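You operate a simulated robot arm through the tools that you are given. There is no shell and no other tool.

Carry out the task below with a simulated robot arm. There is one attempt and no reset: what you move stays moved.

JOB
Seat the shell on pallet one's pins and lock both clips.
Fine: raise the locating plate before you seat it and leave it up; chain stays off.

The check looks at the end state, three seconds after you hand in, the way a careful person would. Anything else that was tipped, shoved, dropped, spilled or broken makes it a failure.

ROBOT AND FRAMES
A 6-joint arm with a two-finger parallel gripper, fixed in place. Base frame: the origin is at the foot of the arm, x ahead of it, y to its left, z up; the work surface is at about z = 850. Readings come in mm, rad, newtons and seconds.
Its first joint turns from -2.897 to 2.897 rad. Payload 3.91 kg.
The tool frame sits at the grasp point between the pads (the TCP): z along the fingers, y along the line on which they close. The tips reach 30 mm beyond it. Largest opening 110 mm; finger width 20, thickness 10; the body of the gripper, 48 by 112 mm, starts 55 mm behind the TCP.
Orientation is that of the tool frame in the base frame, as a unit quaternion [w, x, y, z]. With the fingers straight down and closing along the base's y, the tool's x points along the base's -x, its y along +y and its z along -z.

CONTROLS
- The arm moves only by the tool jog_arm. Its arguments are lists of equal length, an entry for each row: "delta_pos": the shift along the base's x, y, z in units of 30 mm (1.0 is 30 mm), a list of three; "angular": the turn, a rotation vector about the base's x, y, z in units of 4 degrees (1.0 is 4 degrees), a list of three; "claw": the gripper command, from -1 (fully open) to 1 (shut), values between in proportion. In form: {"delta_pos": [[tx, ty, tz], ...], "angular": [[rx, ry, rz], ...], "claw": [claw, ...]}. A call has 1 to 20 rows; each row shifts and turns the commanded pose from where the row before left it. A call with a number of a shift or a turn outside -1 to 1 is refused whole. Each row takes 0.2 s and may step no farther than 50 mm and 0.15 rad from the row before; otherwise, or with a gripper value out of range, the whole call is refused. Where a pose cannot be reached the arm comes as near as it can. A force on the tool above 40 N (or 10 N above the force at the start of the call, whichever is more), or a blocked arm, ends the call early, and 0.2 s more pass. Each finger travels about 108 mm/s and halts on what it meets, pressing with about 34 N; the grip force reading is that of the motor and also rises with nothing between the fingers. The clock runs only during rows and for 0.2 s after the last one: add rows that do not move to give the fingers time. It gives the time, the measured TCP pose, the force on the tool (base axes), the opening and the grip force at its end, in the units of the frame above (readings bear some noise), with the torque about the TCP (base axes, N m) and any sound that the robot's microphone picked up.
- Cameras (640 x 400 px; columns grow to the right, rows downward): "scene" is fixed at [400.8, -649.2, 1598.1]; the picture's right is [0.86, -0.52, 0.00], its down [-0.44, -0.73, -0.52] and it looks along [0.27, 0.44, -0.85] (base axes); focal length 214 px, centre (320, 200). "wrist" rides on the gripper at [72, 17, -103] in the tool frame; the picture's right is [-0.23, 0.97, 0.00], its down [-0.76, -0.18, -0.62] and it looks along [-0.61, -0.14, 0.78] (tool axes); focal length 222 px, centre (320, 200). There is no depth. A picture from a camera that has moved, and an enlarged one, comes with that camera's place and axes in the base frame and with its lens.
- camera(camera): a new picture of that camera. The clock stands still meanwhile.
- zoom(camera, box): a new picture of the part [left, top, right, bottom] of that camera's present view, enlarged. The clock stands still meanwhile.
- hand_in(): hands the job in; it is judged then, once.

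Places have to be worked out from the pictures, the camera data and where the tool is seen. Open the gripper and draw the arm clear of the work before you hand the job in, unless the task says otherwise.

The tools are called after ">>>" as a command line: name --argument value ..., lists and objects as JSON in quotes. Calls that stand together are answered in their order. jog_arm: Moves the arm, as the interface text tells. Its arguments: {"type":"object","properties":{"delta_pos":{"type":"array","items":{"type":"array","items":{"type":"number"}}},"angular":{"type":"array","items":{"type":"array","items":{"type":"number"}}},"claw":{"type":"array","items":{"type":"number"}}},"required":["delta_pos","angular","claw"]} The other tools are called the same way: camera (camera) takes a picture; zoom (camera, box) takes an enlarged picture of a part of a camera's view; hand_in () hands the job in.

At the start:

```text
t: 0.0
tool_pos: [680.2, 172.3, 1189.6]
orientation: [0.001, -0.001, 1.0, -0.001]
wrist_force: [-0.2, -0.5, 0.0]
ft_torque: [0.01, 0.0, 0.04]
width: 109.9
gripper_force: 0.1
```

scene: 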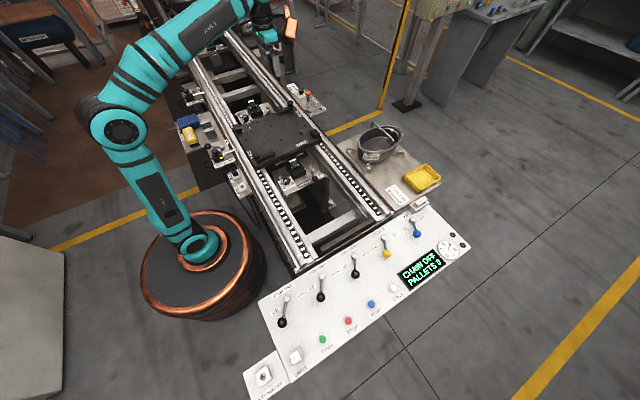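
wrist: 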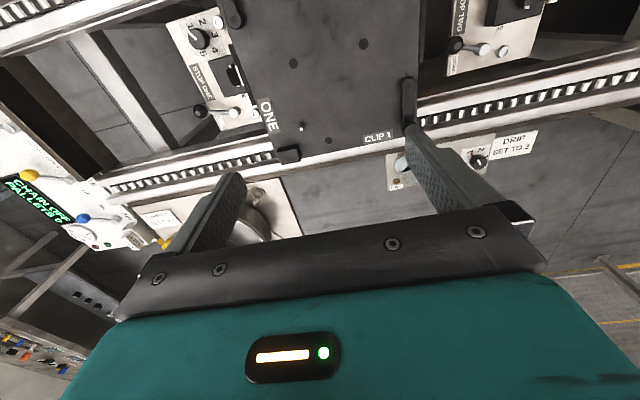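

I'll start by looking closely at the parts of the scene before moving anything.

>>> zoom --camera "scene" --box '[240, 220, 480, 370]'

>>> zoom --camera "scene" --box '[170, 80, 330, 180]'

>>> zoom --camera "scene" --box '[320, 110, 480, 210]'

>>> zoom --camera "wrist" --box '[160, 0, 560, 250]'

```text
2.67 times, centred on (360, 295) of scene
camera zoom: at [400.8, -649.2, 1598.1], right [0.86, -0.52, 0.0], down [-0.44, -0.73, -0.52], along [0.27, 0.44, -0.85], focal length 572 px, centre (213, -53)
```

zoom: 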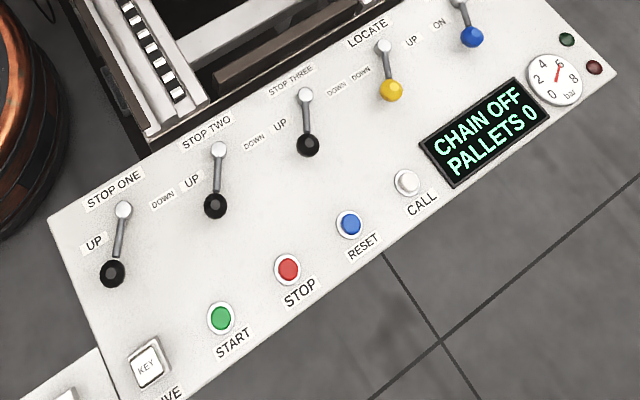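

```text
4.00 times, centred on (250, 130) of scene
camera zoom: at [400.8, -649.2, 1598.1], right [0.86, -0.52, 0.0], down [-0.44, -0.73, -0.52], along [0.27, 0.44, -0.85], focal length 858 px, centre (600, 480)
```

zoom: 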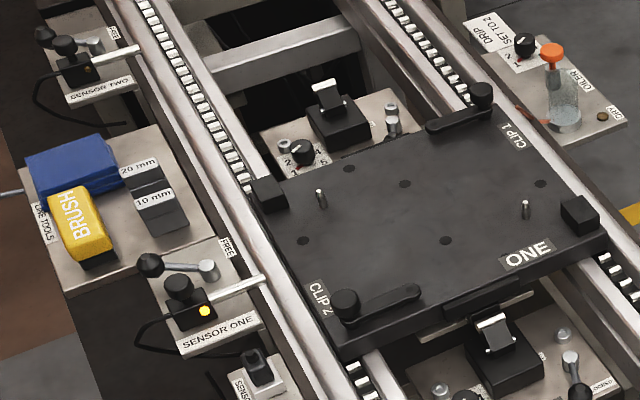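

```text
4.00 times, centred on (400, 160) of scene
camera zoom: at [400.8, -649.2, 1598.1], right [0.86, -0.52, 0.0], down [-0.44, -0.73, -0.52], along [0.27, 0.44, -0.85], focal length 858 px, centre (0, 360)
```

zoom: 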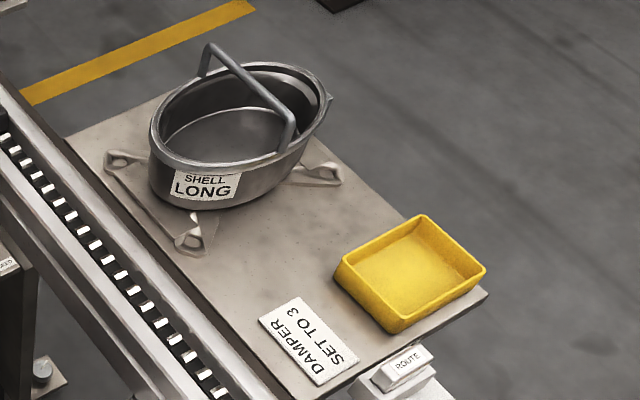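

```text
1.60 times, centred on (360, 125) of wrist
camera zoom: at [606.4, 187.2, 1293.0], right [0.23, 0.97, 0.0], down [0.76, -0.18, 0.62], along [0.61, -0.14, -0.78], focal length 355 px, centre (256, 320)
```

zoom: 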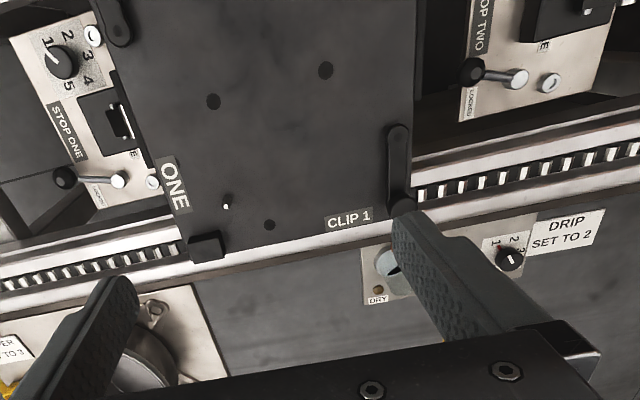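

I want more detail on the shell, the lever labels, and the pallet clips.

>>> zoom --camera "scene" --box '[335, 112, 415, 182]'

>>> zoom --camera "scene" --box '[360, 205, 460, 275]'

>>> zoom --camera "scene" --box '[225, 90, 325, 160]'

>>> zoom --camera "scene" --box '[225, 150, 325, 220]'

>>> zoom --camera "scene" --box '[235, 330, 335, 400]'

```text
5.71 times, centred on (375, 147) of scene
camera zoom: at [400.8, -649.2, 1598.1], right [0.86, -0.52, 0.0], down [-0.44, -0.73, -0.52], along [0.27, 0.44, -0.85], focal length 1226 px, centre (6, 503)
```

zoom: 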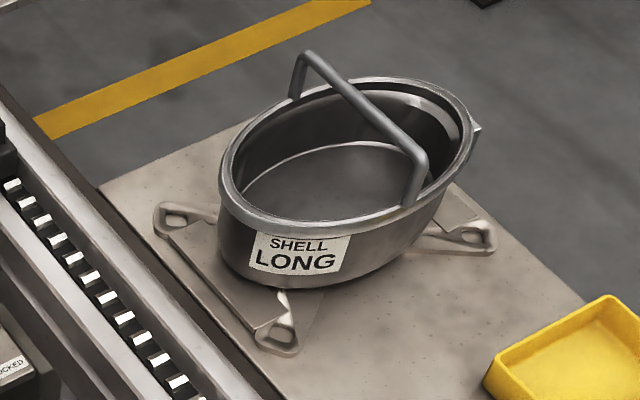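

```text
5.71 times, centred on (410, 240) of scene
camera zoom: at [400.8, -649.2, 1598.1], right [0.86, -0.52, 0.0], down [-0.44, -0.73, -0.52], along [0.27, 0.44, -0.85], focal length 1226 px, centre (-194, -29)
```

zoom: 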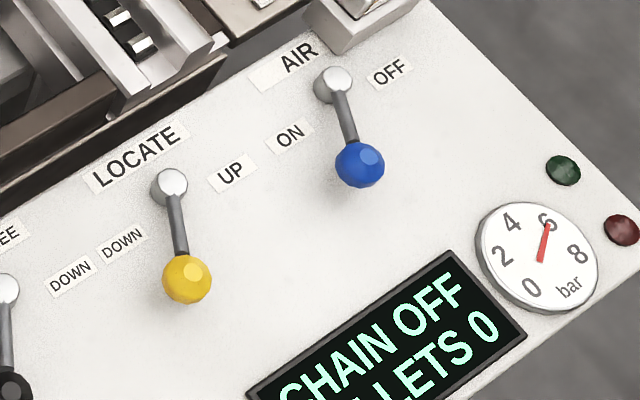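

```text
5.71 times, centred on (275, 125) of scene
camera zoom: at [400.8, -649.2, 1598.1], right [0.86, -0.52, 0.0], down [-0.44, -0.73, -0.52], along [0.27, 0.44, -0.85], focal length 1226 px, centre (577, 629)
```

zoom: 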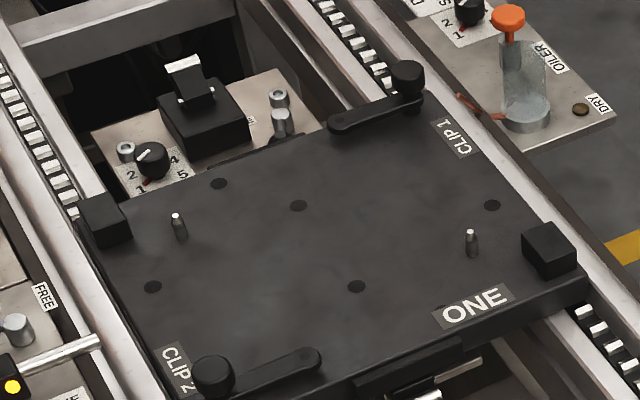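

```text
5.71 times, centred on (275, 185) of scene
camera zoom: at [400.8, -649.2, 1598.1], right [0.86, -0.52, 0.0], down [-0.44, -0.73, -0.52], along [0.27, 0.44, -0.85], focal length 1226 px, centre (577, 286)
```

zoom: 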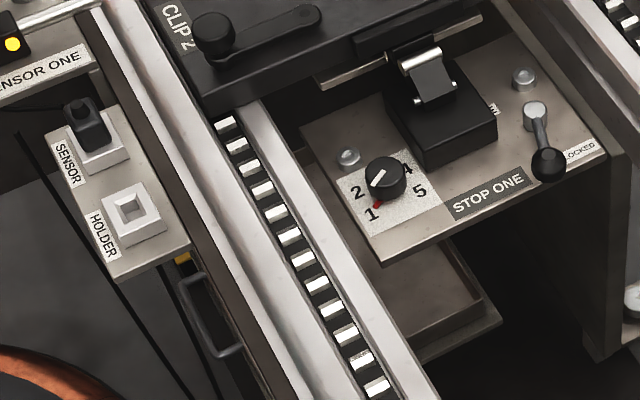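

```text
5.71 times, centred on (285, 365) of scene
camera zoom: at [400.8, -649.2, 1598.1], right [0.86, -0.52, 0.0], down [-0.44, -0.73, -0.52], along [0.27, 0.44, -0.85], focal length 1226 px, centre (520, -743)
```

zoom: 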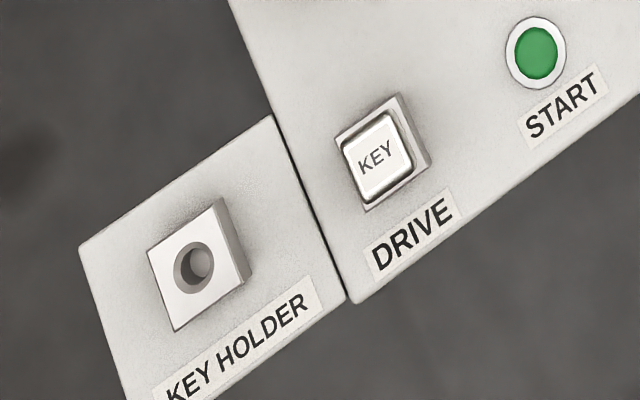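

The lever labels read LOCATE: DOWN on the left, UP on the right, and AIR is ON at 6 bar. I move the gripper toward the shell table, staying high, so the wrist camera can see the shell.

>>> jog_arm --delta_pos '[[0.25, -0.9, 0], [0.25, -0.9, 0], [0.25, -0.9, 0], [0.25, -0.9, 0], [0.25, -0.9, 0], [0.25, -0.9, 0], [0.25, -0.9, 0], [0.25, -0.9, 0], [0.25, -0.9, 0], [0.25, -0.9, 0], [0.25, -0.9, 0], [0.25, -0.9, 0], [0, 0, 0]]' --angular '[[0, 0, 0], [0, 0, 0], [0, 0, 0], [0, 0, 0], [0, 0, 0], [0, 0, 0], [0, 0, 0], [0, 0, 0], [0, 0, 0], [0, 0, 0], [0, 0, 0], [0, 0, 0], [0, 0, 0]]' --claw '[-1, -1, -1, -1, -1, -1, -1, -1, -1, -1, -1, -1, -1]'

>>> camera --camera "wrist"

>>> camera --camera "scene"

```text
t: 2.8
tool_pos: [768.9, -153.3, 1186.4]
orientation: [0.001, 0.0, 1.0, -0.001]
wrist_force: [0.3, 0.8, -0.3]
ft_torque: [-0.02, 0.03, 0.02]
width: 109.7
gripper_force: 0.1
```

```text
taken
camera wrist: at [695.4, -136.6, 1289.7], right [0.23, 0.97, 0.0], down [0.76, -0.18, 0.62], along [0.61, -0.14, -0.78], focal length 222 px, centre (320, 200)
```

wrist: 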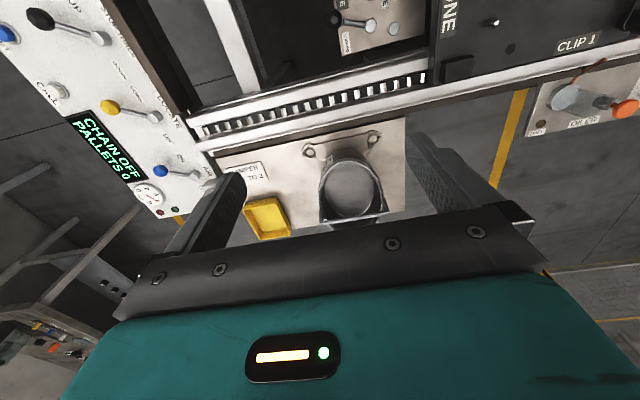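

```text
taken
```

scene: 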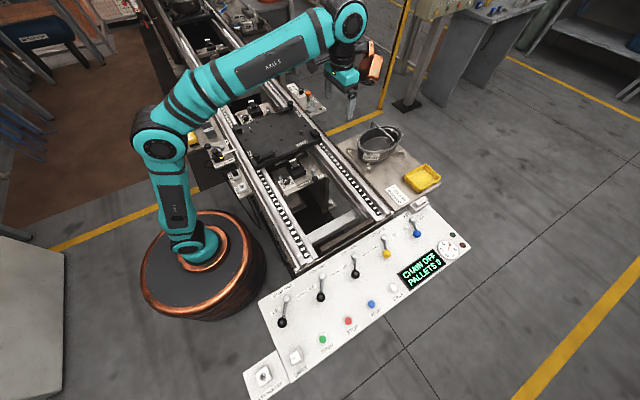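

>>> zoom --camera "wrist" --box '[230, 90, 470, 240]'

>>> zoom --camera "wrist" --box '[0, 0, 240, 230]'

>>> zoom --camera "scene" --box '[310, 60, 430, 180]'

```text
2.67 times, centred on (350, 165) of wrist
camera zoom: at [695.4, -136.6, 1289.7], right [0.23, 0.97, 0.0], down [0.76, -0.18, 0.62], along [0.61, -0.14, -0.78], focal length 592 px, centre (240, 293)
```

zoom: 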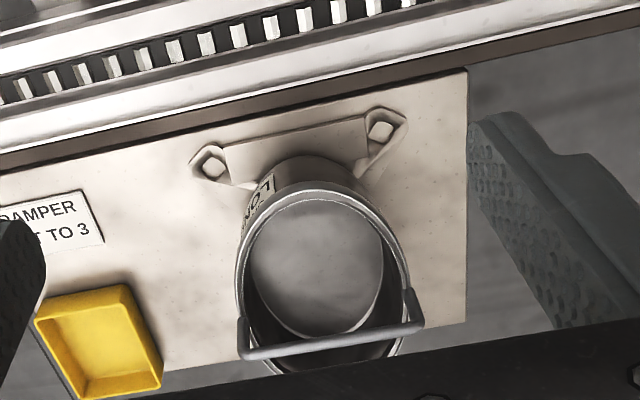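

```text
1.74 times, centred on (120, 115) of wrist
camera zoom: at [695.4, -136.6, 1289.7], right [0.23, 0.97, 0.0], down [0.76, -0.18, 0.62], along [0.61, -0.14, -0.78], focal length 386 px, centre (668, 348)
```

zoom: 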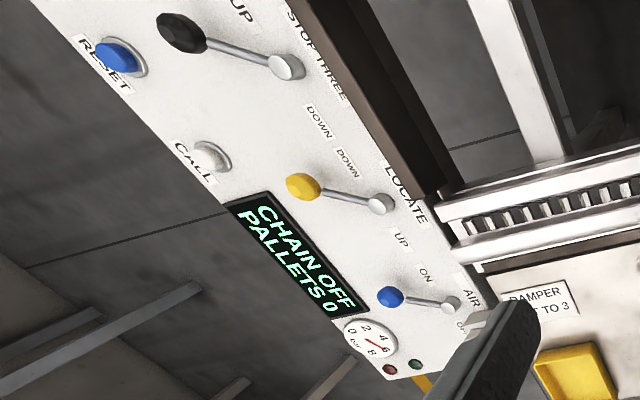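

```text
3.33 times, centred on (370, 120) of scene
camera zoom: at [400.8, -649.2, 1598.1], right [0.86, -0.52, 0.0], down [-0.44, -0.73, -0.52], along [0.27, 0.44, -0.85], focal length 715 px, centre (153, 467)
```

zoom: 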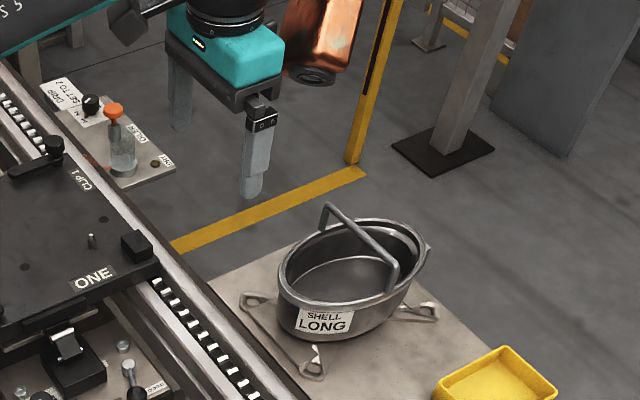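

Triangulating both views: the LOCATE pivot is at about (772,-515,808) and its yellow knob at about (733,-574,826), so it is a flat rotary lever that swings toward +x for UP. The shell's handle runs along y at about (1038,-140,938). I go above and left of the lever for a closer look, with the fingers shut.

>>> jog_arm --delta_pos '[[-0.19, -1, 0], [-0.19, -1, 0], [-0.19, -1, 0], [-0.19, -1, 0], [-0.19, -1, 0], [-0.19, -1, 0], [-0.19, -1, -0.4], [-0.19, -1, -0.6], [-0.19, -1, -0.8], [-0.19, -1, -0.8], [-0.19, -1, -0.8], [-0.19, -1, -0.8], [-0.19, -1, -0.8], [-0.19, -0.9, -0.8], [0, 0, 0]]' --angular '[[0, 0, 0], [0, 0, 0], [0, 0, 0], [0, 0, 0], [0, 0, 0], [0, 0, 0], [0, 0, 0], [0, 0, 0], [0, 0, 0], [0, 0, 0], [0, 0, 0], [0, 0, 0], [0, 0, 0], [0, 0, 0], [0, 0, 0]]' --claw '[1, 1, 1, 1, 1, 1, 1, 1, 1, 1, 1, 1, 1, 1, 1]'

>>> camera --camera "wrist"

>>> zoom --camera "scene" --box '[300, 160, 460, 270]'

```text
t: 6.0
tool_pos: [687.2, -569.0, 1016.2]
orientation: [0.001, 0.0, 1.0, -0.001]
wrist_force: [-0.2, -0.8, 0.1]
ft_torque: [0.01, -0.03, 0.03]
width: 0.1
gripper_force: 33.8
```

```text
taken
camera wrist: at [614.2, -553.0, 1119.8], right [0.23, 0.97, 0.0], down [0.76, -0.18, 0.62], along [0.61, -0.14, -0.78], focal length 222 px, centre (320, 200)
```

wrist: 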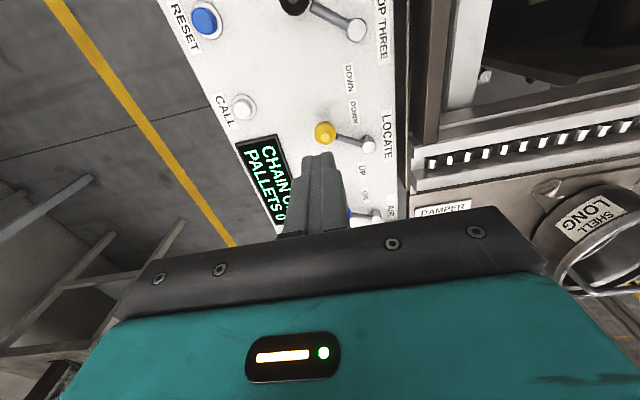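

```text
3.64 times, centred on (380, 215) of scene
camera zoom: at [400.8, -649.2, 1598.1], right [0.86, -0.52, 0.0], down [-0.44, -0.73, -0.52], along [0.27, 0.44, -0.85], focal length 780 px, centre (102, 146)
```

zoom: 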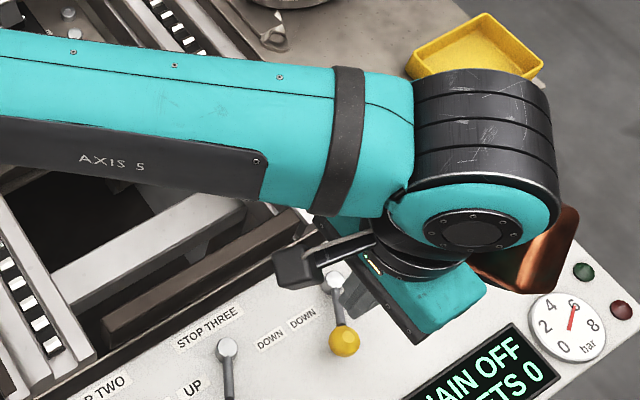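

The wrist view confirms the knob at (731,-573,826), and the closed fingers are about 20 mm clear on its -x side. I lower the tips to just above the panel beside the knob.

>>> jog_arm --delta_pos '[[0, 0, -1], [0, 0, -1], [0, 0, -1], [0, 0, -1], [0, 0, -1], [0, 0, -0.5], [0, 0, -0.4], [0, 0, 0]]' --angular '[[0, 0, 0], [0, 0, 0], [0, 0, 0], [0, 0, 0], [0, 0, 0], [0, 0, 0], [0, 0, 0], [0, 0, 0]]' --claw '[1, 1, 1, 1, 1, 1, 1, 1]'

>>> camera --camera "wrist"

>>> zoom --camera "scene" --box '[320, 200, 440, 280]'

```text
t: 7.8
tool_pos: [688.5, -569.2, 839.0]
orientation: [0.001, -0.001, 1.0, 0.0]
wrist_force: [0.4, 0.1, -0.4]
ft_torque: [0.02, -0.03, 0.01]
width: 0.0
gripper_force: 33.8
```

```text
taken
camera wrist: at [616.0, -553.8, 941.6], right [0.23, 0.97, 0.0], down [0.76, -0.18, 0.62], along [0.61, -0.14, -0.78], focal length 222 px, centre (320, 200)
```

wrist: 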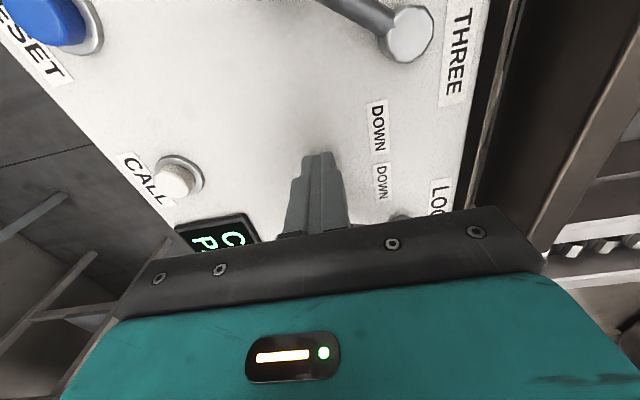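

```text
5.00 times, centred on (380, 240) of scene
camera zoom: at [400.8, -649.2, 1598.1], right [0.86, -0.52, 0.0], down [-0.44, -0.73, -0.52], along [0.27, 0.44, -0.85], focal length 1072 px, centre (20, 0)
```

zoom: 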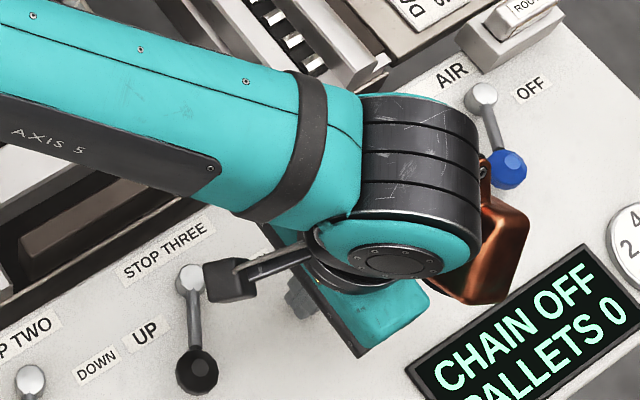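

Fingers sit beside the knob with room on the panel. I push along +x in small steps, stopping short of full swing so I can check.

>>> jog_arm --delta_pos '[[0.4, 0, 0], [0.4, 0, 0], [0.4, 0, 0], [0.4, 0, 0], [0.4, 0, 0], [0.4, 0, 0], [0.3, 0, 0], [0, 0, 0]]' --angular '[[0, 0, 0], [0, 0, 0], [0, 0, 0], [0, 0, 0], [0, 0, 0], [0, 0, 0], [0, 0, 0], [0, 0, 0]]' --claw '[1, 1, 1, 1, 1, 1, 1, 1]'

>>> zoom --camera "scene" --box '[220, 80, 460, 280]'

```text
t: 9.6
tool_pos: [770.1, -569.7, 839.0]
orientation: [0.001, 0.0, 1.0, 0.0]
wrist_force: [0.0, 0.3, -0.1]
ft_torque: [0.0, 0.01, -0.01]
width: 0.0
gripper_force: 34.3
```

```text
2.00 times, centred on (340, 180) of scene
camera zoom: at [400.8, -649.2, 1598.1], right [0.86, -0.52, 0.0], down [-0.44, -0.73, -0.52], along [0.27, 0.44, -0.85], focal length 429 px, centre (280, 240)
```

zoom: 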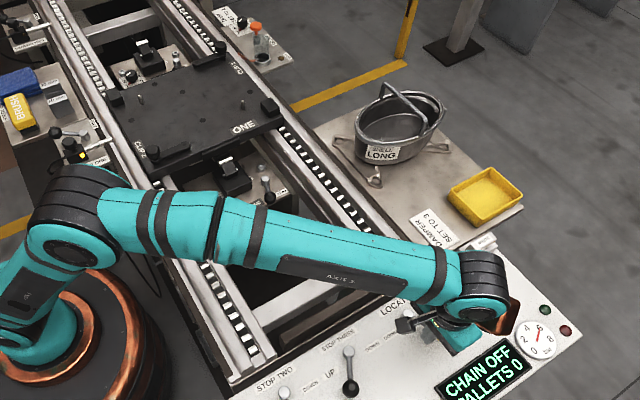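

No force now and the lever is hidden by the wrist. I push on another 20 mm in small steps, to where the lever should reach UP.

>>> jog_arm --delta_pos '[[0.2, 0, 0], [0.2, 0, 0], [0.2, 0, 0], [0.1, 0, 0], [0, 0, 0]]' --angular '[[0, 0, 0], [0, 0, 0], [0, 0, 0], [0, 0, 0], [0, 0, 0]]' --claw '[1, 1, 1, 1, 1]'

>>> camera --camera "wrist"

>>> zoom --camera "scene" --box '[360, 200, 480, 275]'

>>> zoom --camera "scene" --box '[225, 90, 325, 160]'

```text
t: 10.5
tool_pos: [785.1, -570.3, 839.7]
orientation: [-0.003, 0.002, 1.0, 0.0]
wrist_force: [-18.2, 2.4, 1.9]
ft_torque: [-0.01, 0.18, -0.02]
width: 0.1
gripper_force: 33.8
stopped in row 4: the force on the tool passed its limit at 44 N (the readings are from after the stop); the commanded pose is now the measured one
```

```text
taken
camera wrist: at [713.3, -554.7, 943.5], right [0.23, 0.97, 0.0], down [0.76, -0.18, 0.62], along [0.6, -0.14, -0.78], focal length 222 px, centre (320, 200)
```

wrist: 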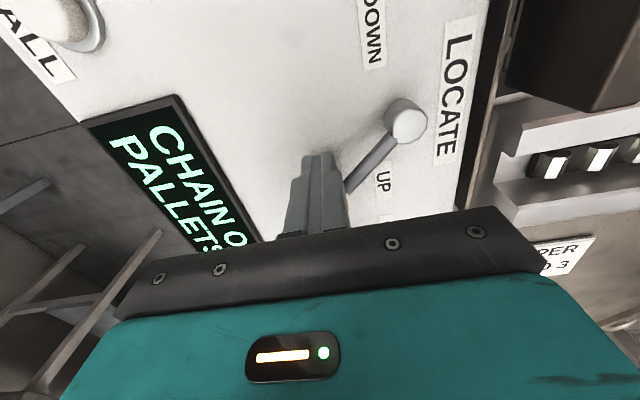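

```text
5.33 times, centred on (420, 238) of scene
camera zoom: at [400.8, -649.2, 1598.1], right [0.86, -0.52, 0.0], down [-0.44, -0.73, -0.52], along [0.27, 0.44, -0.85], focal length 1144 px, centre (-213, 0)
```

zoom: 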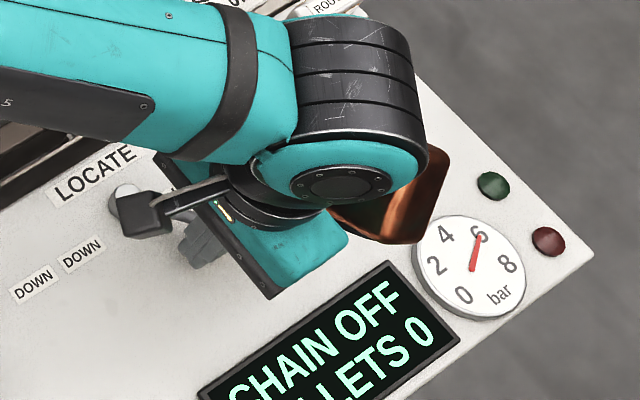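

```text
5.71 times, centred on (275, 125) of scene
camera zoom: at [400.8, -649.2, 1598.1], right [0.86, -0.52, 0.0], down [-0.44, -0.73, -0.52], along [0.27, 0.44, -0.85], focal length 1226 px, centre (577, 629)
```

zoom: 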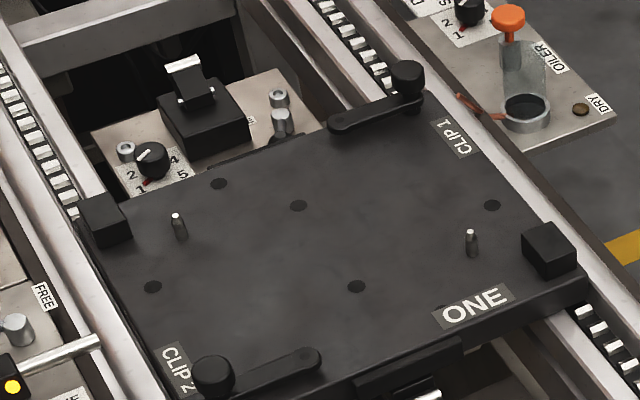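

The stop was felt at 44 N, so the lever should be at its UP end. I back off, lift clear and check the lever and whether the plate rises.

>>> jog_arm --delta_pos '[[-0.4, 0, 0], [-0.6, 0, 0], [0, 0, 0.6], [0, 0, 1], [0, 0, 1], [0, 0, 1], [0, 0, 1], [-0.5, 1, 0.9], [-0.5, 1, 0.9], [-0.5, 1, 0.9], [-0.5, 1, 0.5], [0, 0, 0]]' --angular '[[0, 0, 0], [0, 0, 0], [0, 0, 0], [0, 0, 0], [0, 0, 0], [0, 0, 0], [0, 0, 0], [0, 0, 0], [0, 0, 0], [0, 0, 0], [0, 0, 0], [0, 0, 0]]' --claw '[1, 1, 1, 1, 1, 1, 1, 1, 1, 1, 1, 1]'

>>> camera --camera "scene"

>>> camera --camera "wrist"

>>> zoom --camera "scene" --box '[225, 90, 325, 160]'

>>> zoom --camera "scene" --box '[360, 205, 460, 275]'

```text
t: 13.1
tool_pos: [696.1, -449.5, 1074.4]
orientation: [-0.002, 0.001, 1.0, 0.001]
wrist_force: [0.4, 0.3, 0.1]
ft_torque: [-0.01, 0.01, -0.01]
width: 0.2
gripper_force: 33.8
```

```text
taken
```

scene: 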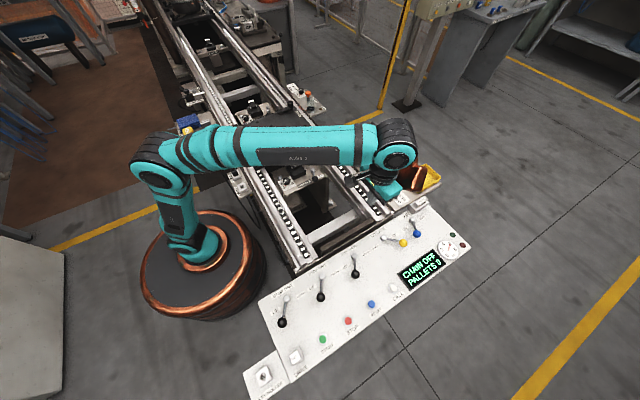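

```text
taken
camera wrist: at [625.0, -433.3, 1176.6], right [0.23, 0.97, 0.0], down [0.76, -0.18, 0.62], along [0.6, -0.14, -0.78], focal length 222 px, centre (320, 200)
```

wrist: 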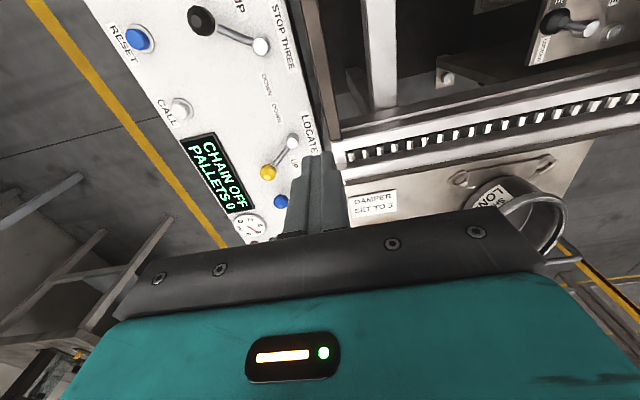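

```text
5.71 times, centred on (275, 125) of scene
camera zoom: at [400.8, -649.2, 1598.1], right [0.86, -0.52, 0.0], down [-0.44, -0.73, -0.52], along [0.27, 0.44, -0.85], focal length 1226 px, centre (577, 629)
```

zoom: 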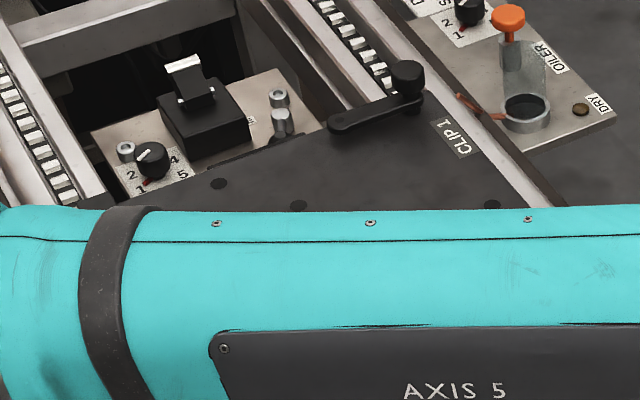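

```text
5.71 times, centred on (410, 240) of scene
camera zoom: at [400.8, -649.2, 1598.1], right [0.86, -0.52, 0.0], down [-0.44, -0.73, -0.52], along [0.27, 0.44, -0.85], focal length 1226 px, centre (-194, -29)
```

zoom: 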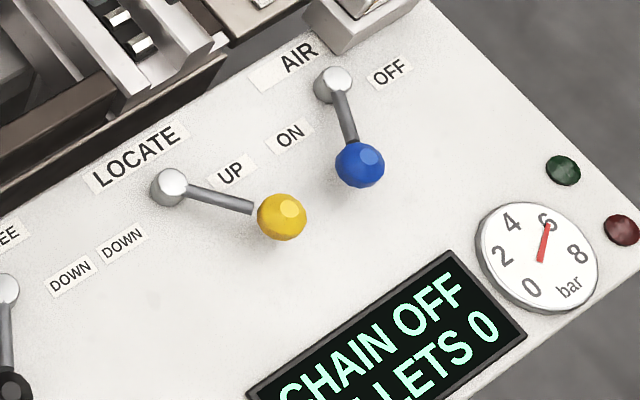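

The lever now sits at UP. Next I head toward the shell area while yawing the tool 90° (so the fingers will close across the handle), leaving the pallet visible to check that the plate rose.

>>> jog_arm --delta_pos '[[0.1, 0.5, 0.2], [0.1, 0.5, 0.2], [0.1, 0.5, 0.2], [0.1, 0.5, 0.2], [0.1, 0.5, 0.2], [0.1, 0.5, 0.2], [0.1, 0.5, 0.2], [0.1, 0.5, 0.2], [0.1, 0.5, 0.2], [0.1, 0.5, 0.2], [0.1, 0.5, 0.2], [0.1, 0.5, 0.2], [0.1, 0.5, 0.2], [0.1, 0.5, 0.2], [0.1, 0.5, 0.2], [0.1, 0.5, 0.2], [0.1, 0.5, 0.2], [0.1, 0.5, 0.2], [0.1, 0.5, 0.2], [0.1, 0.5, 0.2]]' --angular '[[0, 0, 1], [0, 0, 1], [0, 0, 1], [0, 0, 1], [0, 0, 1], [0, 0, 1], [0, 0, 1], [0, 0, 1], [0, 0, 1], [0, 0, 1], [0, 0, 1], [0, 0, 1], [0, 0, 1], [0, 0, 1], [0, 0, 1], [0, 0, 1], [0, 0, 1], [0, 0, 1], [0, 0, 1], [0, 0, 1]]' --claw '[1, 1, 1, 1, 1, 1, 1, 1, 1, 1, 1, 1, 1, 1, 1, 1, 1, 1, 1, 1]'

>>> camera --camera "wrist"

>>> camera --camera "scene"

>>> zoom --camera "scene" --box '[225, 90, 325, 160]'

>>> zoom --camera "scene" --box '[225, 150, 325, 220]'

```text
t: 17.3
tool_pos: [758.6, -150.4, 1192.8]
orientation: [-0.003, -0.643, 0.766, -0.001]
wrist_force: [0.0, -0.1, 0.4]
ft_torque: [0.01, 0.0, -0.01]
width: 0.2
gripper_force: 34.0
```

```text
taken
camera wrist: at [730.0, -218.5, 1296.8], right [-0.92, 0.39, 0.0], down [0.31, 0.72, 0.62], along [0.24, 0.57, -0.78], focal length 222 px, centre (320, 200)
```

wrist: 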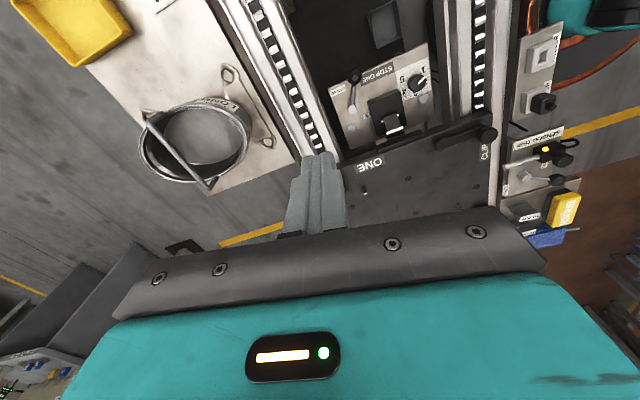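

```text
taken
```

scene: 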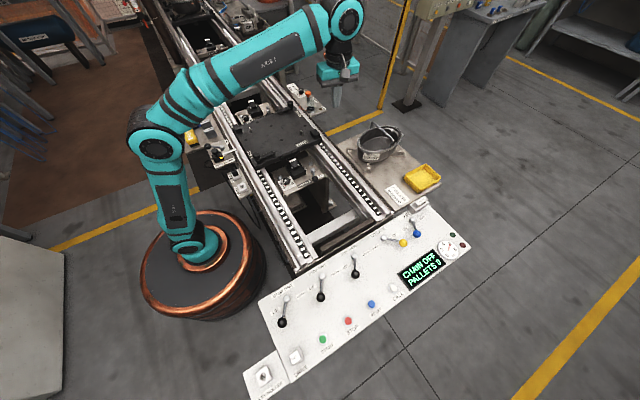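

```text
5.71 times, centred on (275, 125) of scene
camera zoom: at [400.8, -649.2, 1598.1], right [0.86, -0.52, 0.0], down [-0.44, -0.73, -0.52], along [0.27, 0.44, -0.85], focal length 1226 px, centre (577, 629)
```

zoom: 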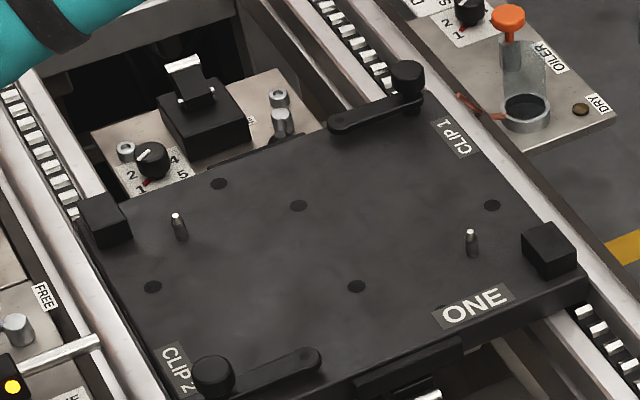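

```text
5.71 times, centred on (275, 185) of scene
camera zoom: at [400.8, -649.2, 1598.1], right [0.86, -0.52, 0.0], down [-0.44, -0.73, -0.52], along [0.27, 0.44, -0.85], focal length 1226 px, centre (577, 286)
```

zoom: 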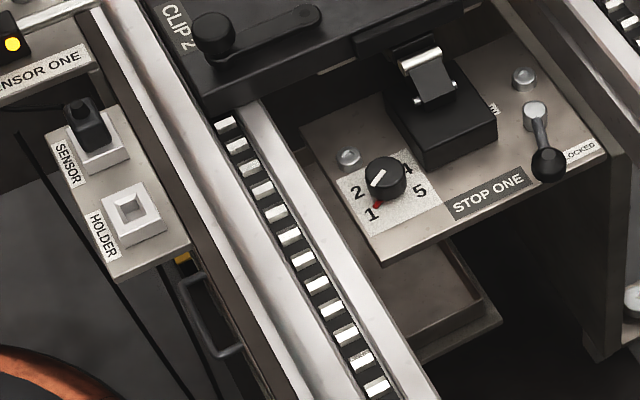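

The bright locating plate that stuck out under the pallet's front edge before is now tucked up against it, so the locating plate is raised. Now I look at the shell in the current wrist view.

>>> zoom --camera "wrist" --box '[90, 40, 330, 220]'

>>> zoom --camera "wrist" --box '[320, 90, 520, 230]'

```text
2.22 times, centred on (210, 130) of wrist
camera zoom: at [730.0, -218.5, 1296.8], right [-0.92, 0.39, 0.0], down [0.31, 0.72, 0.62], along [0.24, 0.57, -0.78], focal length 494 px, centre (564, 356)
```

zoom: 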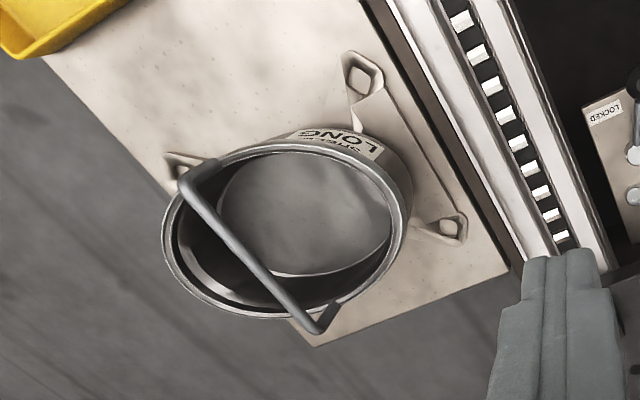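

```text
2.86 times, centred on (420, 160) of wrist
camera zoom: at [730.0, -218.5, 1296.8], right [-0.92, 0.39, 0.0], down [0.31, 0.72, 0.62], along [0.24, 0.57, -0.78], focal length 635 px, centre (34, 314)
```

zoom: 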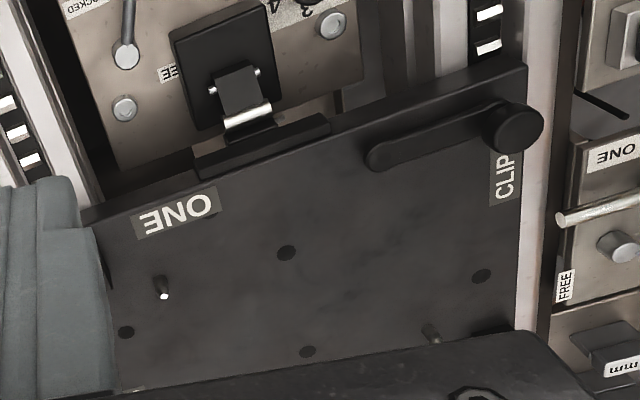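

The ears of the shell have holes at roughly (927,-216), (932,-67), (1140,-219). I want an accurate pin map of the pallet, so I move the wrist camera over pallet one and finish the 90° yaw.

>>> jog_arm --delta_pos '[[-0.36, 0.93, -0.44], [-0.36, 0.93, -0.44], [-0.36, 0.93, -0.44], [-0.36, 0.93, -0.44], [-0.36, 0.93, -0.44], [-0.36, 0.93, -0.44], [-0.36, 0.93, -0.44], [-0.36, 0.93, -0.44], [-0.36, 0.93, -0.44], [-0.36, 0.93, -0.44], [0, 0, 0]]' --angular '[[0, 0, 1], [0, 0, 1], [0, 0, 0.5], [0, 0, 0], [0, 0, 0], [0, 0, 0], [0, 0, 0], [0, 0, 0], [0, 0, 0], [0, 0, 0], [0, 0, 0]]' --claw '[1, 1, 1, 1, 1, 1, 1, 1, 1, 1, 1]'

>>> camera --camera "wrist"

>>> zoom --camera "wrist" --box '[160, 0, 500, 210]'

```text
t: 19.7
tool_pos: [651.4, 128.9, 1062.6]
orientation: [0.002, 0.707, -0.707, 0.0]
wrist_force: [0.5, -0.4, 0.5]
ft_torque: [0.0, 0.0, 0.02]
width: 0.0
gripper_force: 33.7
```

```text
taken
camera wrist: at [634.8, 56.3, 1165.2], right [-0.97, 0.23, 0.0], down [0.18, 0.76, 0.62], along [0.14, 0.6, -0.78], focal length 222 px, centre (320, 200)
```

wrist: 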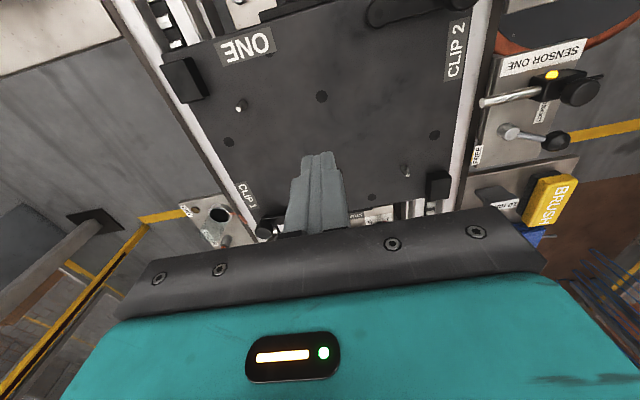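

```text
1.88 times, centred on (330, 105) of wrist
camera zoom: at [634.8, 56.3, 1165.2], right [-0.97, 0.23, 0.0], down [0.18, 0.76, 0.62], along [0.14, 0.6, -0.78], focal length 418 px, centre (301, 379)
```

zoom: 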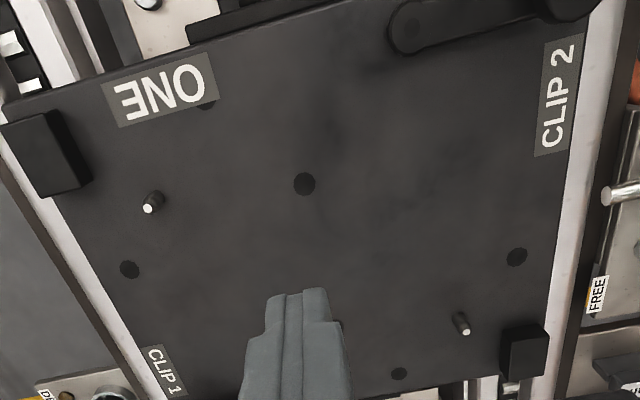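

Pins are at about P1 (547,269) and P2 (758,119), tips near z 872: spacing (211,-150), which matches the shell's ear holes at its present orientation (to within a degree or two). The shell's handle is too far for a vertical tool, so I go there tilting the fingers 30° outward, half open.

>>> jog_arm --delta_pos '[[0.83, -0.9, 0.29], [0.83, -0.9, 0.29], [0.83, -0.9, 0.29], [0.83, -0.9, 0.29], [0.83, -0.9, 0.29], [0.83, -0.9, 0.29], [0.83, -0.9, 0.29], [0.83, -0.9, 0.29], [0.83, -0.9, 0.29], [0.83, -0.9, 0.29], [0, 0, 0]]' --angular '[[0, -0.75, 0], [0, -0.75, 0], [0, -0.75, 0], [0, -0.75, 0], [0, -0.75, 0], [0, -0.75, 0], [0, -0.75, 0], [0, -0.75, 0], [0, -0.75, 0], [0, -0.75, 0], [0, 0, 0]]' --claw '[0.1, 0.1, 0.1, 0.1, 0.1, 0.1, 0.1, 0.1, 0.1, 0.1, 0.1]'

>>> camera --camera "wrist"

>>> camera --camera "scene"

```text
t: 22.1
tool_pos: [902.3, -142.1, 1150.4]
orientation: [0.182, -0.682, 0.685, -0.183]
wrist_force: [-0.4, -1.8, 0.1]
ft_torque: [0.01, 0.02, 0.01]
width: 49.6
gripper_force: 0.0
```

```text
taken
camera wrist: at [835.6, -214.9, 1230.3], right [-0.84, 0.23, -0.49], down [-0.16, 0.76, 0.63], along [0.52, 0.6, -0.61], focal length 222 px, centre (320, 200)
```

wrist: 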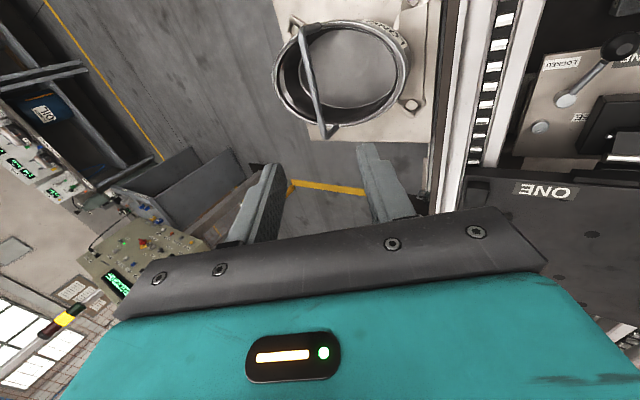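

```text
taken
```

scene: 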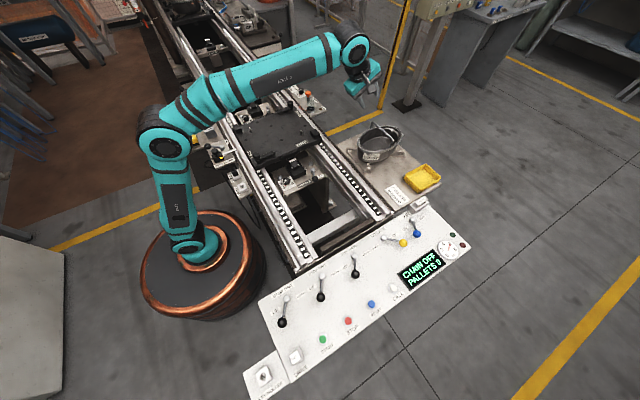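

Tilt is 30° and the arm reaches comfortably. I move to a pre-grasp point 120 mm back along the tool axis from the handle's centre.

>>> jog_arm --delta_pos '[[0.63, 0.02, -0.9], [0.63, 0.02, -0.9], [0.63, 0.02, -0.9], [0.63, 0.01, -0.9], [0, 0, 0]]' --angular '[[0, 0, 0], [0, 0, 0], [0, 0, 0], [0, 0, 0], [0, 0, 0]]' --claw '[0.1, 0.1, 0.1, 0.1, 0.1]'

>>> camera --camera "wrist"

>>> zoom --camera "scene" --box '[310, 60, 450, 190]'

```text
t: 23.3
tool_pos: [975.5, -140.8, 1043.1]
orientation: [0.182, -0.682, 0.685, -0.183]
wrist_force: [-0.9, 0.6, -0.8]
ft_torque: [-0.01, 0.01, 0.04]
width: 49.5
gripper_force: 0.0
```

```text
taken
camera wrist: at [908.7, -214.3, 1123.6], right [-0.84, 0.23, -0.49], down [-0.15, 0.76, 0.63], along [0.51, 0.6, -0.61], focal length 222 px, centre (320, 200)
```

wrist: 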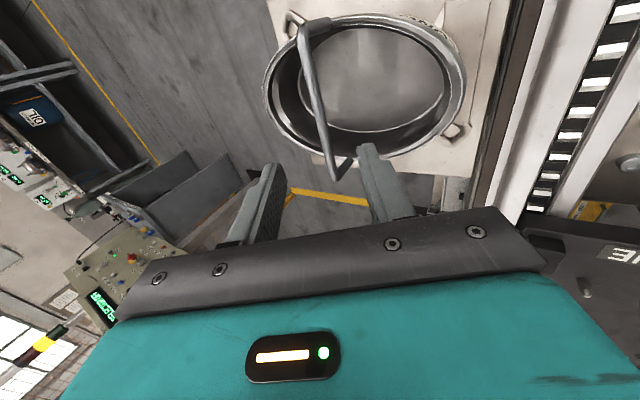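

```text
3.08 times, centred on (380, 125) of scene
camera zoom: at [400.8, -649.2, 1598.1], right [0.86, -0.52, 0.0], down [-0.44, -0.73, -0.52], along [0.27, 0.44, -0.85], focal length 660 px, centre (135, 431)
```

zoom: 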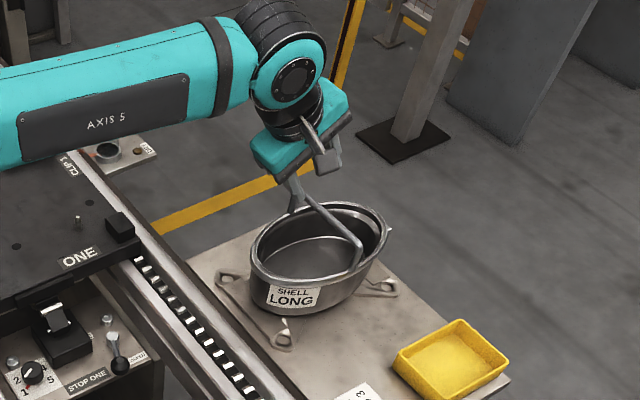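

The handle bar in this view still fits (1036, -206…-74, ~937). I advance 90 mm along the tool axis, so the open fingers are straddling the bar, and check.

>>> jog_arm --delta_pos '[[0.5, 0, -0.87], [0.5, 0, -0.87], [0.5, 0, -0.87], [0, 0, 0]]' --angular '[[0, 0, 0], [0, 0, 0], [0, 0, 0], [0, 0, 0]]' --claw '[0.1, 0.1, 0.1, 0.1]'

>>> camera --camera "wrist"

>>> zoom --camera "scene" --box '[330, 90, 430, 170]'

```text
t: 24.3
tool_pos: [1021.4, -138.5, 968.4]
orientation: [0.181, -0.682, 0.684, -0.183]
wrist_force: [0.0, 0.7, 0.0]
ft_torque: [0.02, -0.02, 0.0]
width: 49.6
gripper_force: 0.1
```

```text
taken
camera wrist: at [954.1, -212.3, 1047.2], right [-0.84, 0.23, -0.49], down [-0.15, 0.76, 0.63], along [0.51, 0.6, -0.61], focal length 222 px, centre (320, 200)
```

wrist: 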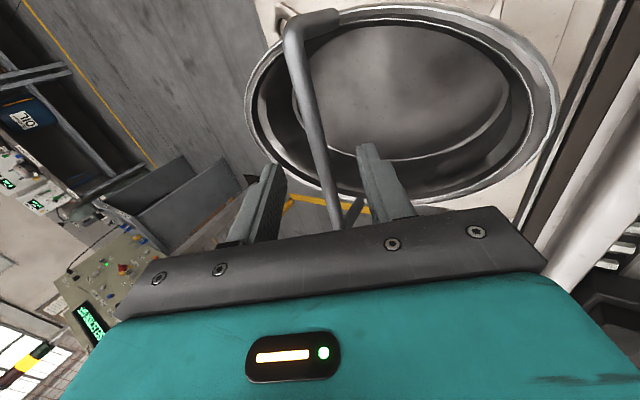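

```text
5.00 times, centred on (380, 130) of scene
camera zoom: at [400.8, -649.2, 1598.1], right [0.86, -0.52, 0.0], down [-0.44, -0.73, -0.52], along [0.27, 0.44, -0.85], focal length 1072 px, centre (20, 550)
```

zoom: 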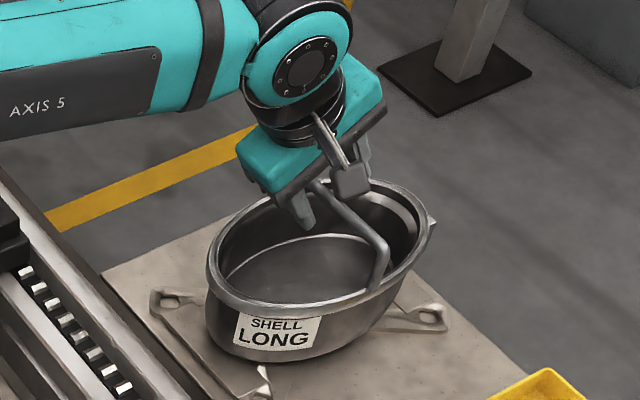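

The bar runs between the fingers, roughly centred. I advance the last 33 mm so the bar is at the grasp point, then close gently.

>>> jog_arm --delta_pos '[[0.24, 0, -0.5], [0.24, 0, -0.5], [0, 0, 0], [0, 0, 0], [0, 0, 0]]' --angular '[[0, 0, 0], [0, 0, 0], [0, 0, 0], [0, 0, 0], [0, 0, 0]]' --claw '[0.1, 0.1, 0.1, 0.1, 0.1]'

>>> camera --camera "wrist"

>>> zoom --camera "scene" --box '[340, 100, 420, 160]'

```text
t: 25.5
tool_pos: [1036.4, -139.1, 935.3]
orientation: [0.182, -0.682, 0.684, -0.184]
wrist_force: [0.5, 0.5, 0.8]
ft_torque: [0.01, -0.02, -0.03]
width: 49.6
gripper_force: 0.1
```

```text
taken
camera wrist: at [969.3, -211.6, 1015.7], right [-0.84, 0.23, -0.49], down [-0.15, 0.76, 0.63], along [0.51, 0.6, -0.61], focal length 222 px, centre (320, 200)
```

wrist: 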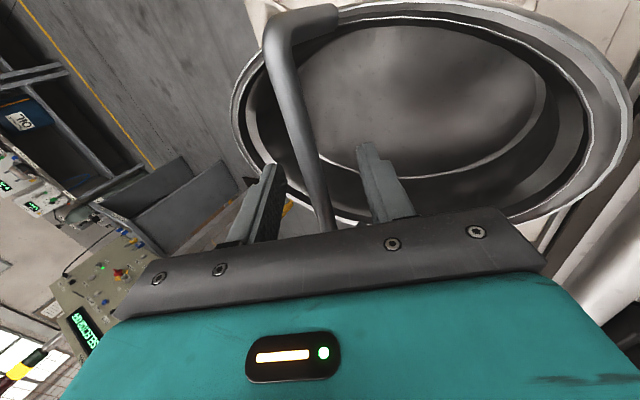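

```text
6.67 times, centred on (380, 130) of scene
camera zoom: at [400.8, -649.2, 1598.1], right [0.86, -0.52, 0.0], down [-0.44, -0.73, -0.52], along [0.27, 0.44, -0.85], focal length 1430 px, centre (-80, 667)
```

zoom: 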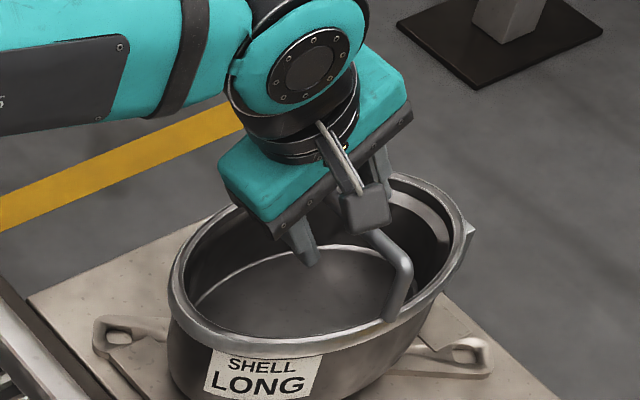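

The TCP projects to pixel (320,188) in the wrist view, right on the bar. Closing the gripper now.

>>> jog_arm --delta_pos '[[0, 0, 0], [0, 0, 0], [0, 0, 0], [0, 0, 0], [0, 0, 0]]' --angular '[[0, 0, 0], [0, 0, 0], [0, 0, 0], [0, 0, 0], [0, 0, 0]]' --claw '[0.4, 0.7, 1, 1, 1]'

>>> camera --camera "wrist"

>>> zoom --camera "scene" --box '[330, 100, 430, 170]'

```text
t: 26.7
tool_pos: [1035.2, -138.4, 936.0]
orientation: [0.182, -0.682, 0.684, -0.184]
wrist_force: [7.9, -1.1, 4.7]
ft_torque: [-0.04, 0.05, 0.07]
width: 10.7
gripper_force: 33.7
```

```text
taken
camera wrist: at [969.5, -211.6, 1016.0], right [-0.84, 0.23, -0.49], down [-0.15, 0.76, 0.63], along [0.52, 0.6, -0.61], focal length 222 px, centre (320, 200)
```

wrist: 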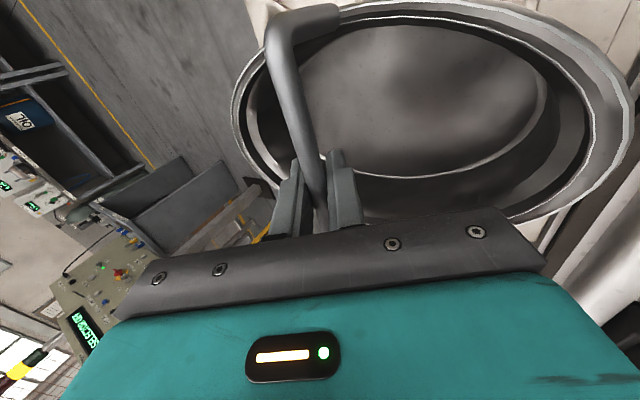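

```text
5.71 times, centred on (380, 135) of scene
camera zoom: at [400.8, -649.2, 1598.1], right [0.86, -0.52, 0.0], down [-0.44, -0.73, -0.52], along [0.27, 0.44, -0.85], focal length 1226 px, centre (-23, 571)
```

zoom: 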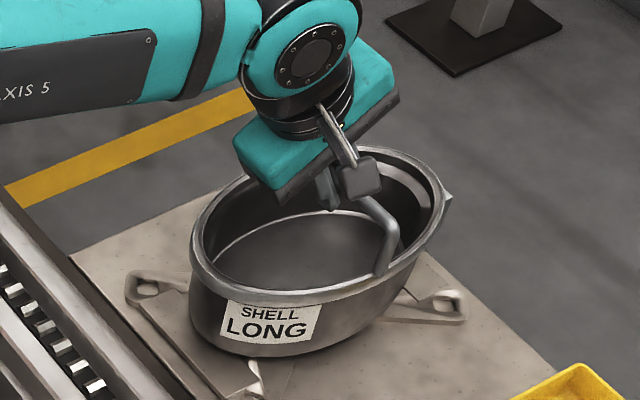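

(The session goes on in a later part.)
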